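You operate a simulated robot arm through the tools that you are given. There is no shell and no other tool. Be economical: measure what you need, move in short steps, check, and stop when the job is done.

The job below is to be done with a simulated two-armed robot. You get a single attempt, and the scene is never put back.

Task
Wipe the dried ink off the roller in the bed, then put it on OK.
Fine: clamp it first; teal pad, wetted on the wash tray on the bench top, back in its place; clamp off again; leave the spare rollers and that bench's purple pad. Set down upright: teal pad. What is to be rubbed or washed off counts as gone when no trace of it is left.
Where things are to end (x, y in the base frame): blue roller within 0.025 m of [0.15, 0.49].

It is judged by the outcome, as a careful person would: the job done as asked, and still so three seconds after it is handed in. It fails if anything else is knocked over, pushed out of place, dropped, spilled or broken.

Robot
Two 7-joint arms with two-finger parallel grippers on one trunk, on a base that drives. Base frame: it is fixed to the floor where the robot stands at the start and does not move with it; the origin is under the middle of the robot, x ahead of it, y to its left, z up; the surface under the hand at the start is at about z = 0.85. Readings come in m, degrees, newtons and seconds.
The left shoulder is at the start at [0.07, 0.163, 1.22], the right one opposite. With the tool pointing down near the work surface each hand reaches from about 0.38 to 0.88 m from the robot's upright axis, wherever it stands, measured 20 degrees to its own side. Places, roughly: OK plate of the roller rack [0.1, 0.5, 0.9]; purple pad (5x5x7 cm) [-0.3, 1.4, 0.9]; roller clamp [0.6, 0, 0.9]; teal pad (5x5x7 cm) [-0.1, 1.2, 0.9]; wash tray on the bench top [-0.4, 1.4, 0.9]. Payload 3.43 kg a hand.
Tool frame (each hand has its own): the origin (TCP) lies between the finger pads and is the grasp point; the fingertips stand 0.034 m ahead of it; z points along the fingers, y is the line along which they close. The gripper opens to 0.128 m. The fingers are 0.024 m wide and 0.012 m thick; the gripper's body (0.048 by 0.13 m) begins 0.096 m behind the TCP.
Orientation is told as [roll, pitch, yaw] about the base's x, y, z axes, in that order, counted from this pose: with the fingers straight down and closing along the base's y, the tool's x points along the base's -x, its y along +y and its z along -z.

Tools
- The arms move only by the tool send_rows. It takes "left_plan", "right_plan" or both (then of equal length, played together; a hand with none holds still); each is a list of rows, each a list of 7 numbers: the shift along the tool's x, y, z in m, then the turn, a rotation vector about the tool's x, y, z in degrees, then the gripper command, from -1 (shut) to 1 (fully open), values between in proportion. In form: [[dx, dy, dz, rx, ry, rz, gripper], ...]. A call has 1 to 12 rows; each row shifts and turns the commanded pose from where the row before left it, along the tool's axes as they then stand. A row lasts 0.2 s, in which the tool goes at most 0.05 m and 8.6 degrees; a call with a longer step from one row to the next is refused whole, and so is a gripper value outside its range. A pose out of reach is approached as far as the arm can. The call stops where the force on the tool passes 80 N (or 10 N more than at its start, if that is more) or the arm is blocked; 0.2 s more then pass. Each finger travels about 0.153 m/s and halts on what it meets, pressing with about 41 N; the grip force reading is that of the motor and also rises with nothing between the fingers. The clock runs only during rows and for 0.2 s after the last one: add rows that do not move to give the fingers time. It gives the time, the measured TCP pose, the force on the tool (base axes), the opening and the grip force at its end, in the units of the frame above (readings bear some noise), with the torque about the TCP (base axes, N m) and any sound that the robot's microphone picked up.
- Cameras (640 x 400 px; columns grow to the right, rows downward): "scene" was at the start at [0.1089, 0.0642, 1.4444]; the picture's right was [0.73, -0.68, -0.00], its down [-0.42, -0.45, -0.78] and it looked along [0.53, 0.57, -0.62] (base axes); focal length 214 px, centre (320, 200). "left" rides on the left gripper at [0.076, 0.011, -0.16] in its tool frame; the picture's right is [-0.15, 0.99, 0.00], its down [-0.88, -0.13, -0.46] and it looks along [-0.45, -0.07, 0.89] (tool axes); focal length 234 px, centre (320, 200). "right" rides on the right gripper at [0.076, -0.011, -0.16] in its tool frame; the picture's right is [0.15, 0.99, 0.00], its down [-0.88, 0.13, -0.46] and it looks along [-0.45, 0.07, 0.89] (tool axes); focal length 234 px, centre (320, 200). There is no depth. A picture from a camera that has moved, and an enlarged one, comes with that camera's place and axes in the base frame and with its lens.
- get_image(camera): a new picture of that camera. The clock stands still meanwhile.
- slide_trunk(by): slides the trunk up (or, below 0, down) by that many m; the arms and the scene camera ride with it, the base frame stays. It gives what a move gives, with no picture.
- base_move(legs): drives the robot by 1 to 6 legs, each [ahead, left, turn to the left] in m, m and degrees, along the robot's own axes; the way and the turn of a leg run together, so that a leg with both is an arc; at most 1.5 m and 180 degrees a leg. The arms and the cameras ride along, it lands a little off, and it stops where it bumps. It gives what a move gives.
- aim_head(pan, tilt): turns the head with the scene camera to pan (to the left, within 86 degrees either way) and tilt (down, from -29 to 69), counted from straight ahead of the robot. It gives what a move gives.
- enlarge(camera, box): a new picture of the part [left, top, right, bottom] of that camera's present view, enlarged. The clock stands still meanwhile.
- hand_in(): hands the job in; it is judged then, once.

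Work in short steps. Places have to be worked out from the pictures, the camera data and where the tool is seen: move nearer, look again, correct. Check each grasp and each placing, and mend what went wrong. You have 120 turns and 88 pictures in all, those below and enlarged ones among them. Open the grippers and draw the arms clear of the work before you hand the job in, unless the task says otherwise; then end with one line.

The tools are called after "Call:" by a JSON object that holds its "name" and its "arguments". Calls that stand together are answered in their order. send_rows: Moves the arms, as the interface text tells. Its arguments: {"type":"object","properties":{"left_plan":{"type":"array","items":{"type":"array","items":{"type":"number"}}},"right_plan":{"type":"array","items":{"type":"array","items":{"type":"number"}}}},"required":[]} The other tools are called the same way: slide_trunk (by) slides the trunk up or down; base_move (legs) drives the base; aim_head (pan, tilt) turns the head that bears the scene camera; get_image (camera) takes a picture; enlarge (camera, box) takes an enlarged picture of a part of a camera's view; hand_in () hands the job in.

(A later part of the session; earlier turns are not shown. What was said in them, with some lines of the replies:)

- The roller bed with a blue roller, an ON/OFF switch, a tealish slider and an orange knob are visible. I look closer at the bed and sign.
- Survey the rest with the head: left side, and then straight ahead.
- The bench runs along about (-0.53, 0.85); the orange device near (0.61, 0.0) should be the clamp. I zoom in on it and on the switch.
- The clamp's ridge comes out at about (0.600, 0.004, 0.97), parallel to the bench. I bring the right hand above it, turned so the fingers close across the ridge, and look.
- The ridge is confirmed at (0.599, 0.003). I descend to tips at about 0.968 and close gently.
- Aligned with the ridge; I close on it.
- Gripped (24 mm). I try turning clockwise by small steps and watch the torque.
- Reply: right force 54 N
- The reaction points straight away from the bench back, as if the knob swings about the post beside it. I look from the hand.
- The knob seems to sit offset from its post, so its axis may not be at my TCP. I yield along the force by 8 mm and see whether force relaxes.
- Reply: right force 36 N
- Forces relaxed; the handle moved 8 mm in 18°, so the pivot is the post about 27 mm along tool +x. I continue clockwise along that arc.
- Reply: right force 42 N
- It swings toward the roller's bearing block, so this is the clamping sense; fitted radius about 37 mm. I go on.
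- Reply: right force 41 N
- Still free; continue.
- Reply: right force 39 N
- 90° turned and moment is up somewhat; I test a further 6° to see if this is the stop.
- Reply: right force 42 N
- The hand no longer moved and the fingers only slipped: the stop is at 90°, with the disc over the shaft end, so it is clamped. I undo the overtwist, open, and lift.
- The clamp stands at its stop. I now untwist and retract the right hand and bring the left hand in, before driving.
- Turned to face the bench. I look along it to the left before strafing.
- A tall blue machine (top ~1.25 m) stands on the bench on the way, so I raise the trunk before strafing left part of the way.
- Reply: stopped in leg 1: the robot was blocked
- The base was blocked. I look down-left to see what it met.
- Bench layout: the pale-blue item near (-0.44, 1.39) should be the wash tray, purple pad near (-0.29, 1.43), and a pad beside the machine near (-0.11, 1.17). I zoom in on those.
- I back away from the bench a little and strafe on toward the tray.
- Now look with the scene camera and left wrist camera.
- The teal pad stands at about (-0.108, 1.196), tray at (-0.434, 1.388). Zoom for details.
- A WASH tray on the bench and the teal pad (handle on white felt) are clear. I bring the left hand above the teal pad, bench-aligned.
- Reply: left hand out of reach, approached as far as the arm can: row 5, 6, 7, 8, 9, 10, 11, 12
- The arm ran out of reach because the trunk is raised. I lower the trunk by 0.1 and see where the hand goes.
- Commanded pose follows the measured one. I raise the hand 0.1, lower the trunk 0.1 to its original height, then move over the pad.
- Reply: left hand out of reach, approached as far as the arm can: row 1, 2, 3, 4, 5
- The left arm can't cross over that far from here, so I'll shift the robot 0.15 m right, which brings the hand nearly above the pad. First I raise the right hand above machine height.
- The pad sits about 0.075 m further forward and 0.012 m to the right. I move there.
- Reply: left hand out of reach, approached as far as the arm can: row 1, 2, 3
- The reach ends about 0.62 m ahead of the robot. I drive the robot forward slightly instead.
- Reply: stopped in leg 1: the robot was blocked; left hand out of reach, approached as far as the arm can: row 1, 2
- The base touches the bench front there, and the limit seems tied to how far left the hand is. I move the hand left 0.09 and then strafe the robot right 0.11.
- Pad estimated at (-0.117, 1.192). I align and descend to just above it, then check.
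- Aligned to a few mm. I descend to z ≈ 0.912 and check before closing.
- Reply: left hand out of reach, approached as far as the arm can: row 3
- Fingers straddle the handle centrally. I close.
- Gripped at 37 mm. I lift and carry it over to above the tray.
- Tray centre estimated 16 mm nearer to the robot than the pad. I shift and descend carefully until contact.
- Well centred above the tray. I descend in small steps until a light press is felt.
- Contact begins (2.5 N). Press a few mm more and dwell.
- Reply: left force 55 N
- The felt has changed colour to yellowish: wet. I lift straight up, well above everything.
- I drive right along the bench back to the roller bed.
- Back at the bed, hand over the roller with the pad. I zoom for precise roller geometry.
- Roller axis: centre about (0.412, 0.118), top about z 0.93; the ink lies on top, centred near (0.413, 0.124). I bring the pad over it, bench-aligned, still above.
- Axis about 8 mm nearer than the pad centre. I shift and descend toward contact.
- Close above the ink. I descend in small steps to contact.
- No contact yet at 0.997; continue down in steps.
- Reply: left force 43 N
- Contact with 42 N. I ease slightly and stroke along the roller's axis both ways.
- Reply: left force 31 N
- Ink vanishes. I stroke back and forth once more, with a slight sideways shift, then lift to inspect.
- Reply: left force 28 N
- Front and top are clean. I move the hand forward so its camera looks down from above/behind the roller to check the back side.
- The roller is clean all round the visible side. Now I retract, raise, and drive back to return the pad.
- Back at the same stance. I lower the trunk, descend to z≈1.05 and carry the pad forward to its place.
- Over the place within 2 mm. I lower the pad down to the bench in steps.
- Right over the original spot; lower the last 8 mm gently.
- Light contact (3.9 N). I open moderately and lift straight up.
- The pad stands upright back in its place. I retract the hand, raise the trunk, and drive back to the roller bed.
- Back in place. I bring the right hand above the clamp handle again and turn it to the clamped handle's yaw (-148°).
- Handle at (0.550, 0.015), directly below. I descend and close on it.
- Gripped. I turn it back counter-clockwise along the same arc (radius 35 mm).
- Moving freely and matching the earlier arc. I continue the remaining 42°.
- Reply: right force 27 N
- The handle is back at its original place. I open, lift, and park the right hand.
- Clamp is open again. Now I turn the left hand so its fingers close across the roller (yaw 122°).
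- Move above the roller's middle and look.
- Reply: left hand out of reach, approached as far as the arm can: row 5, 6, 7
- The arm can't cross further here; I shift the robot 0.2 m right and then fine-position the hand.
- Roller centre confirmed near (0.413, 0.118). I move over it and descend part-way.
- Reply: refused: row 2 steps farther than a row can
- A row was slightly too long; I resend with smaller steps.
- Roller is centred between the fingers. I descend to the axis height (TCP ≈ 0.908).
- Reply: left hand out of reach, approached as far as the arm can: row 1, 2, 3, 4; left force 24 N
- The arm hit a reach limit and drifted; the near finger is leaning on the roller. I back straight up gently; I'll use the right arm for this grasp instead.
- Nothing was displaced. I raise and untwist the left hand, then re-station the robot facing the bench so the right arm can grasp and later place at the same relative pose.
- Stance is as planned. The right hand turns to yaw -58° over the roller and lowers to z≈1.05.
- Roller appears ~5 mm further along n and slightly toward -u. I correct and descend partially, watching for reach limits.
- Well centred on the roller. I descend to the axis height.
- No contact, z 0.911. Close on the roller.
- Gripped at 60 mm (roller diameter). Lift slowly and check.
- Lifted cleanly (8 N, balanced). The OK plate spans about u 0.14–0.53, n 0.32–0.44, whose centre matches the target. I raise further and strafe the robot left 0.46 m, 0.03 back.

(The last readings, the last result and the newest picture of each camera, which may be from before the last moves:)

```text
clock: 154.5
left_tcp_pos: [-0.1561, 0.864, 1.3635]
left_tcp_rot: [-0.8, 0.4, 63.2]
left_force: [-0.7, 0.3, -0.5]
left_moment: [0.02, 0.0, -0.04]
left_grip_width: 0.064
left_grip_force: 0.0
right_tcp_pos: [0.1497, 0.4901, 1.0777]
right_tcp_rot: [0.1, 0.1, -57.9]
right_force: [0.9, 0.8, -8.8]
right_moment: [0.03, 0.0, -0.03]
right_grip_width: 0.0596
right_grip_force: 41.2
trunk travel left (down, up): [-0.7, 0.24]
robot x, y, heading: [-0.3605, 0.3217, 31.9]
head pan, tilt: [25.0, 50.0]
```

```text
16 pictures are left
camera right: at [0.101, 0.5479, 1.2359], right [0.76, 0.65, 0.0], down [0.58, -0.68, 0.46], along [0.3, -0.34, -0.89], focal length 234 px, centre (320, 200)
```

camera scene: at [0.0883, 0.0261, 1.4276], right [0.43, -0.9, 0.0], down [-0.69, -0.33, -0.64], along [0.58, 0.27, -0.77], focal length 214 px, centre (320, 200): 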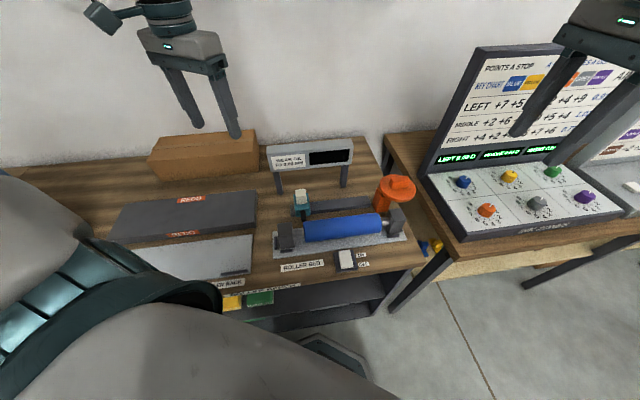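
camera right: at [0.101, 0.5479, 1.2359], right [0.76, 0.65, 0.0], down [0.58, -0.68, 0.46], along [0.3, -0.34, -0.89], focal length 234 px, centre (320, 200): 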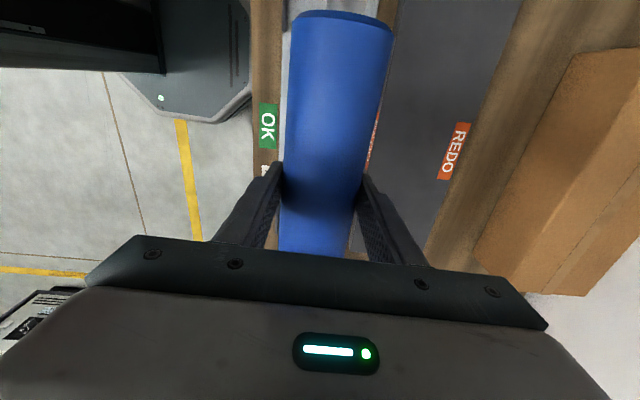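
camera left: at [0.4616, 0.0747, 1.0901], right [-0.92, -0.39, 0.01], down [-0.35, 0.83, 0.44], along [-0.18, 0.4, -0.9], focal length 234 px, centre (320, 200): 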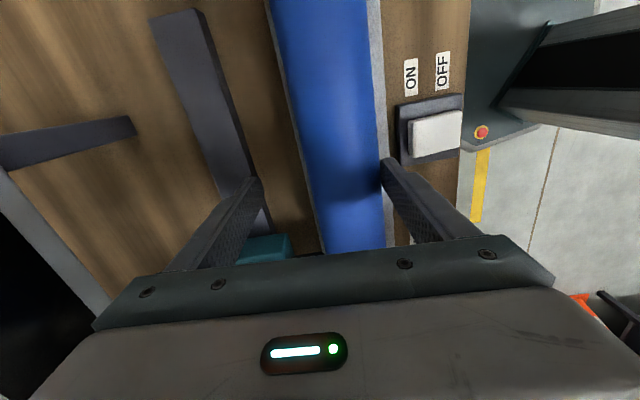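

The TCP is exactly above the target (0.150, 0.490). I lower in steps.

Call:
{"name": "send_rows", "arguments": {"right_plan": [[0, 0, 0.045, 0, 0, 0, -1], [0, 0, 0.045, 0, 0, 0, -1], [0, 0, 0.04, 0, 0, 0, -1], [0, 0, 0.025, 0, 0, 0, -1], [0, 0, 0, 0, 0, 0, -1]]}}

Call:
{"name": "enlarge", "arguments": {"camera": "scene", "box": [240, 120, 480, 300]}}

```text
clock: 155.7
left_tcp_pos: [-0.1573, 0.8647, 1.3654]
left_tcp_rot: [-0.7, 0.4, 63.3]
left_force: [0.5, 0.0, -0.4]
left_moment: [0.0, 0.01, -0.04]
left_grip_width: 0.0641
left_grip_force: 0.0
right_tcp_pos: [0.1523, 0.4918, 0.9218]
right_tcp_rot: [0.1, 0.0, -57.8]
right_force: [0.5, -0.6, -9.1]
right_moment: [0.02, 0.0, 0.01]
right_grip_width: 0.0596
right_grip_force: 40.6
trunk travel left (down, up): [-0.7, 0.24]
robot x, y, heading: [-0.3578, 0.322, 32.1]
head pan, tilt: [25.0, 50.0]
```

```text
2.22 times, centred on (360, 210) of scene
camera zoom: at [-0.2719, 0.4157, 1.4276], right [0.84, -0.54, 0.0], down [-0.42, -0.64, -0.64], along [0.35, 0.54, -0.77], focal length 477 px, centre (231, 178)
```

zoom: 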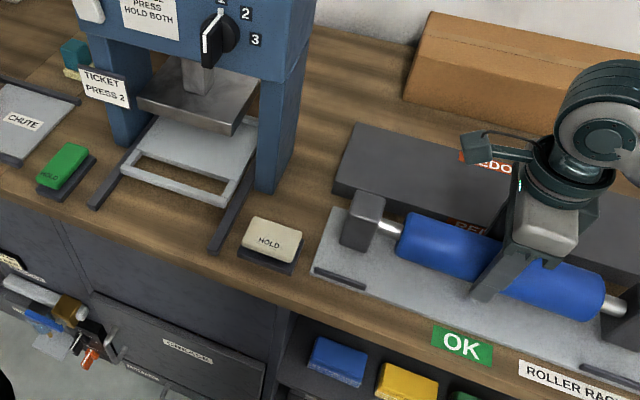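

The bearing blocks come along with the roller, so it will stand on them. I check both ends over the plate before setting down.

Call:
{"name": "enlarge", "arguments": {"camera": "scene", "box": [350, 170, 570, 320]}}

```text
2.67 times, centred on (460, 245) of scene
camera zoom: at [-0.2719, 0.4157, 1.4276], right [0.84, -0.54, 0.0], down [-0.42, -0.64, -0.64], along [0.35, 0.54, -0.77], focal length 572 px, centre (-53, 80)
```

zoom: 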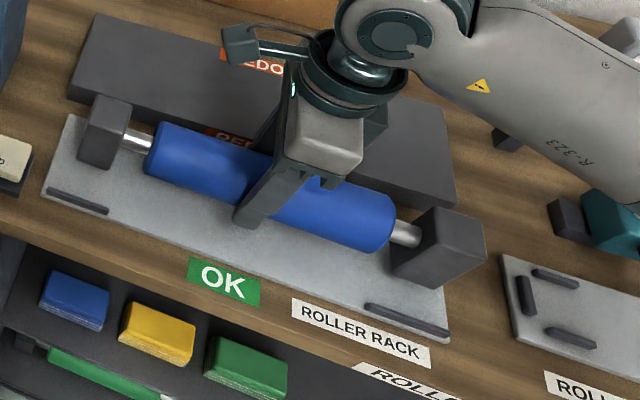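

The right block looks odd relative to the plate edge; I zoom in closer on it.

Call:
{"name": "enlarge", "arguments": {"camera": "scene", "box": [470, 230, 550, 310]}}

Call:
{"name": "get_image", "arguments": {"camera": "right"}}

```text
5.00 times, centred on (510, 270) of scene
camera zoom: at [-0.2719, 0.4157, 1.4276], right [0.84, -0.54, 0.0], down [-0.42, -0.64, -0.64], along [0.35, 0.54, -0.77], focal length 1072 px, centre (-630, -150)
```

zoom: 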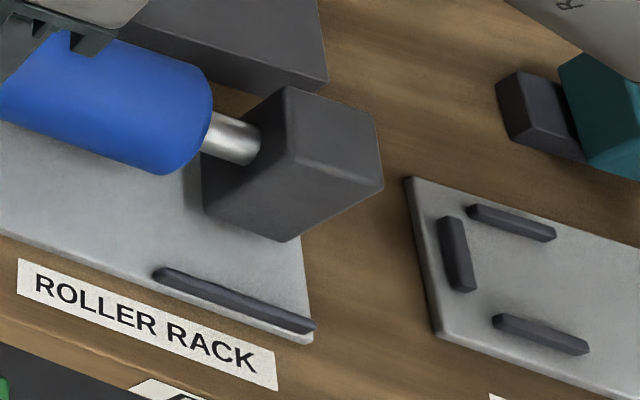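

```text
12 pictures are left
camera right: at [0.1017, 0.5484, 1.0811], right [0.76, 0.65, 0.0], down [0.58, -0.68, 0.46], along [0.3, -0.35, -0.89], focal length 234 px, centre (320, 200)
```

right: 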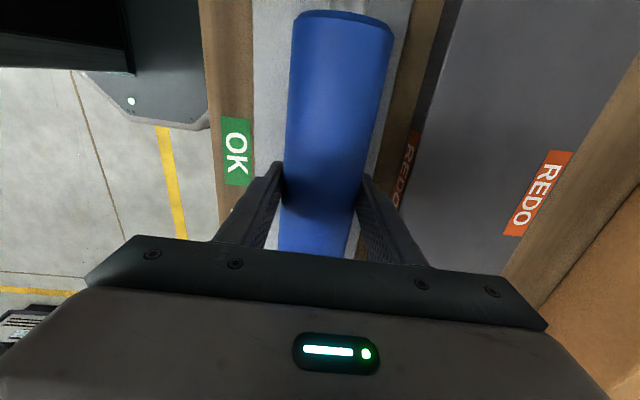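

Accounting for perspective (vertical edges lean right here), both blocks lie inside the plate with about 2 cm to spare each side. I lower gently.

Call:
{"name": "send_rows", "arguments": {"right_plan": [[0, 0, 0.004, 0, 0, 0, -1], [0, 0, 0.004, 0, 0, 0, -1], [0, 0, 0, 0, 0, 0, -1]]}}

```text
clock: 156.5
left_tcp_pos: [-0.1568, 0.8651, 1.3642]
left_tcp_rot: [-0.7, 0.5, 63.2]
left_force: [0.2, 1.2, -0.2]
left_moment: [0.0, 0.02, -0.01]
left_grip_width: 0.0639
left_grip_force: 0.0
right_tcp_pos: [0.1501, 0.4904, 0.9143]
right_tcp_rot: [-0.1, 0.0, -57.9]
right_force: [0.5, 0.0, -8.7]
right_moment: [0.04, -0.02, 0.04]
right_grip_width: 0.0594
right_grip_force: 41.2
trunk travel left (down, up): [-0.7, 0.24]
robot x, y, heading: [-0.3552, 0.3263, 31.9]
head pan, tilt: [25.0, 50.0]
```

Call:
{"name": "send_rows", "arguments": {"right_plan": [[0, 0, 0.003, 0, 0, 0, -1], [0, 0, 0.003, 0, 0, 0, -1], [0, 0, 0, 0, 0, 0, -1]]}}

```text
clock: 157.3
left_tcp_pos: [-0.158, 0.8638, 1.3648]
left_tcp_rot: [-0.7, 0.3, 63.2]
left_force: [0.7, 0.2, 0.4]
left_moment: [-0.01, -0.04, 0.0]
left_grip_width: 0.0639
left_grip_force: 0.0
right_tcp_pos: [0.1496, 0.4908, 0.9096]
right_tcp_rot: [0.1, 0.2, -57.8]
right_force: [4.0, -2.6, 8.6]
right_moment: [-0.18, 0.28, 0.8]
right_grip_width: 0.0592
right_grip_force: 41.0
trunk travel left (down, up): [-0.7, 0.24]
robot x, y, heading: [-0.3573, 0.3208, 32.3]
head pan, tilt: [25.0, 50.0]
```

It rests on the plate (force changed from -8.7 to +8.6 N). I open and lift away.

Call:
{"name": "send_rows", "arguments": {"right_plan": [[0, 0, 0, 0, 0, 0, 0.15], [0, 0, 0, 0, 0, 0, 0.3], [0, 0, 0, 0, 0, 0, 0.3], [0, 0, -0.03, 0, 0, 0, 0.3], [0, 0, -0.04, 0, 0, 0, 0.3], [0, 0, -0.045, 0, 0, 0, 0.3], [0, 0, -0.045, 0, 0, 0, 0.3], [0, 0, -0.045, 0, 0, 0, 0.3]]}}

Call:
{"name": "get_image", "arguments": {"camera": "right"}}

Call:
{"name": "enlarge", "arguments": {"camera": "scene", "box": [350, 170, 570, 320]}}

```text
clock: 159.1
left_tcp_pos: [-0.1586, 0.8645, 1.3657]
left_tcp_rot: [-0.8, 0.3, 63.2]
left_force: [0.2, 0.3, -0.5]
left_moment: [0.01, -0.02, -0.04]
left_grip_width: 0.0639
left_grip_force: 0.0
right_tcp_pos: [0.1492, 0.4889, 1.1124]
right_tcp_rot: [0.0, 0.0, -57.9]
right_force: [-0.4, -0.1, 0.4]
right_moment: [0.0, -0.02, 0.03]
right_grip_width: 0.0831
right_grip_force: 0.1
trunk travel left (down, up): [-0.7, 0.24]
robot x, y, heading: [-0.3556, 0.3203, 32.5]
head pan, tilt: [25.0, 50.0]
```

```text
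11 pictures are left
camera right: at [0.0984, 0.5485, 1.272], right [0.76, 0.65, 0.0], down [0.58, -0.68, 0.46], along [0.3, -0.35, -0.89], focal length 234 px, centre (320, 200)
```

right: 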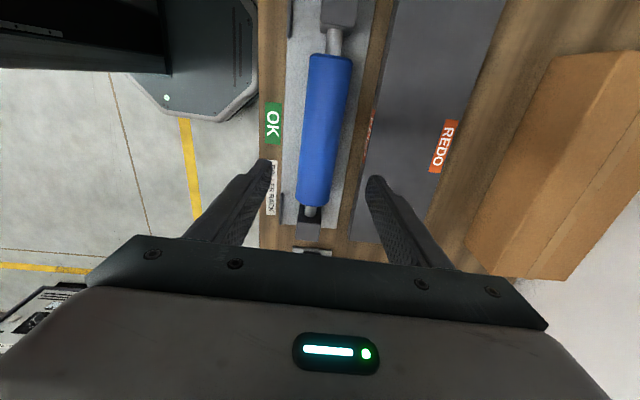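

```text
2.67 times, centred on (460, 245) of scene
camera zoom: at [-0.2732, 0.4154, 1.4276], right [0.84, -0.54, 0.0], down [-0.42, -0.64, -0.64], along [0.35, 0.54, -0.77], focal length 572 px, centre (-53, 80)
```

zoom: 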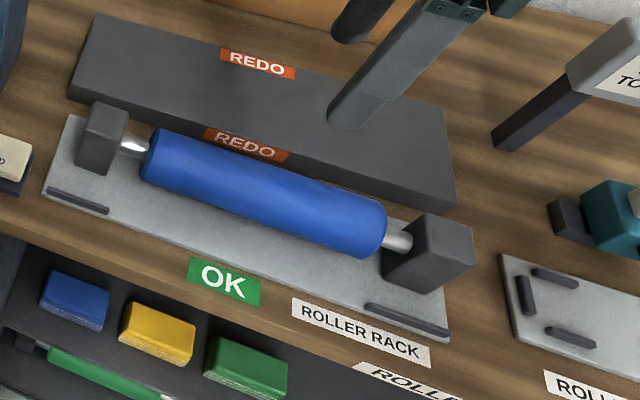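

The roller stands on the OK plate, clean and centred. I draw the right arm clear and take a last look at the bed.

Call:
{"name": "send_rows", "arguments": {"right_plan": [[0, -0.03, -0.035, 0, 0, 0, 1], [0, -0.03, -0.035, 0, 0, 0, 1], [-0.03, 0, -0.03, 0, 0, 0, 1], [-0.03, 0, 0, 0, 0, 0, 1]], "left_plan": [[0, 0, 0, 0, 0, 0, 1], [0, 0, 0, 0, 0, 0, 1], [0, 0, 0, 0, 0, 0, 1], [0, 0, 0, 0, 0, 0, 1]]}}

Call:
{"name": "aim_head", "arguments": {"pan": -15, "tilt": 40}}

Call:
{"name": "get_image", "arguments": {"camera": "scene"}}

```text
clock: 160.1
left_tcp_pos: [-0.1574, 0.8633, 1.3661]
left_tcp_rot: [-0.7, 0.3, 63.3]
left_force: [0.2, 0.8, 0.7]
left_moment: [0.04, -0.01, -0.01]
left_grip_width: 0.1276
left_grip_force: 0.1
right_tcp_pos: [0.1321, 0.4045, 1.2121]
right_tcp_rot: [0.1, 0.1, -57.7]
right_force: [-0.3, -0.4, 0.7]
right_moment: [0.02, 0.04, 0.03]
right_grip_width: 0.1281
right_grip_force: 0.0
trunk travel left (down, up): [-0.7, 0.24]
robot x, y, heading: [-0.3544, 0.325, 32.3]
head pan, tilt: [25.0, 50.0]
```

```text
clock: 161.2
left_tcp_pos: [-0.1575, 0.8644, 1.3651]
left_tcp_rot: [-0.7, 0.3, 63.3]
left_force: [-0.1, 0.2, 0.4]
left_moment: [0.02, -0.02, -0.01]
left_grip_width: 0.1279
left_grip_force: 0.0
right_tcp_pos: [0.1303, 0.4065, 1.2121]
right_tcp_rot: [0.1, 0.0, -57.9]
right_force: [0.8, 0.4, -0.3]
right_moment: [0.0, 0.02, 0.02]
right_grip_width: 0.1279
right_grip_force: 0.1
trunk travel left (down, up): [-0.7, 0.24]
robot x, y, heading: [-0.3582, 0.3207, 31.8]
head pan, tilt: [-15.0, 40.0]
```

```text
9 pictures are left
camera scene: at [-0.2328, 0.3754, 1.4418], right [0.3, -0.96, 0.0], down [-0.61, -0.19, -0.77], along [0.73, 0.23, -0.64], focal length 214 px, centre (320, 200)
```

scene: 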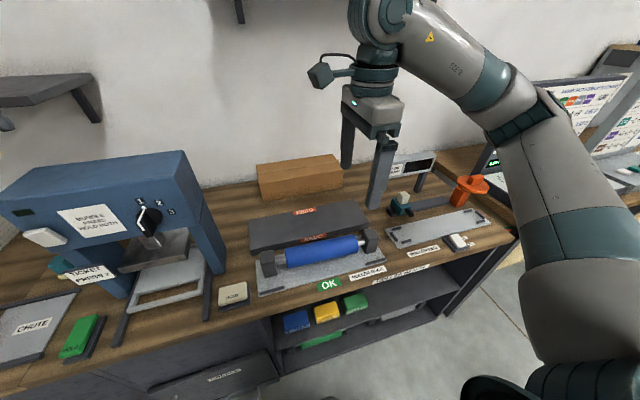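

Everything is in place: the roller is on OK, the bed is empty, the clamp is open, the pad is back, and both arms are clear. I hand in.

Call:
{"name": "hand_in", "arguments": {}}

```text
The job is handed in.
```

The job is handed in. I clamped the roller and wiped the ink off with the wetted teal pad until none showed from above, front or back. The pad is back upright in its place, the clamp is off, and the roller rests on the OK plate at about (0.15, 0.49).
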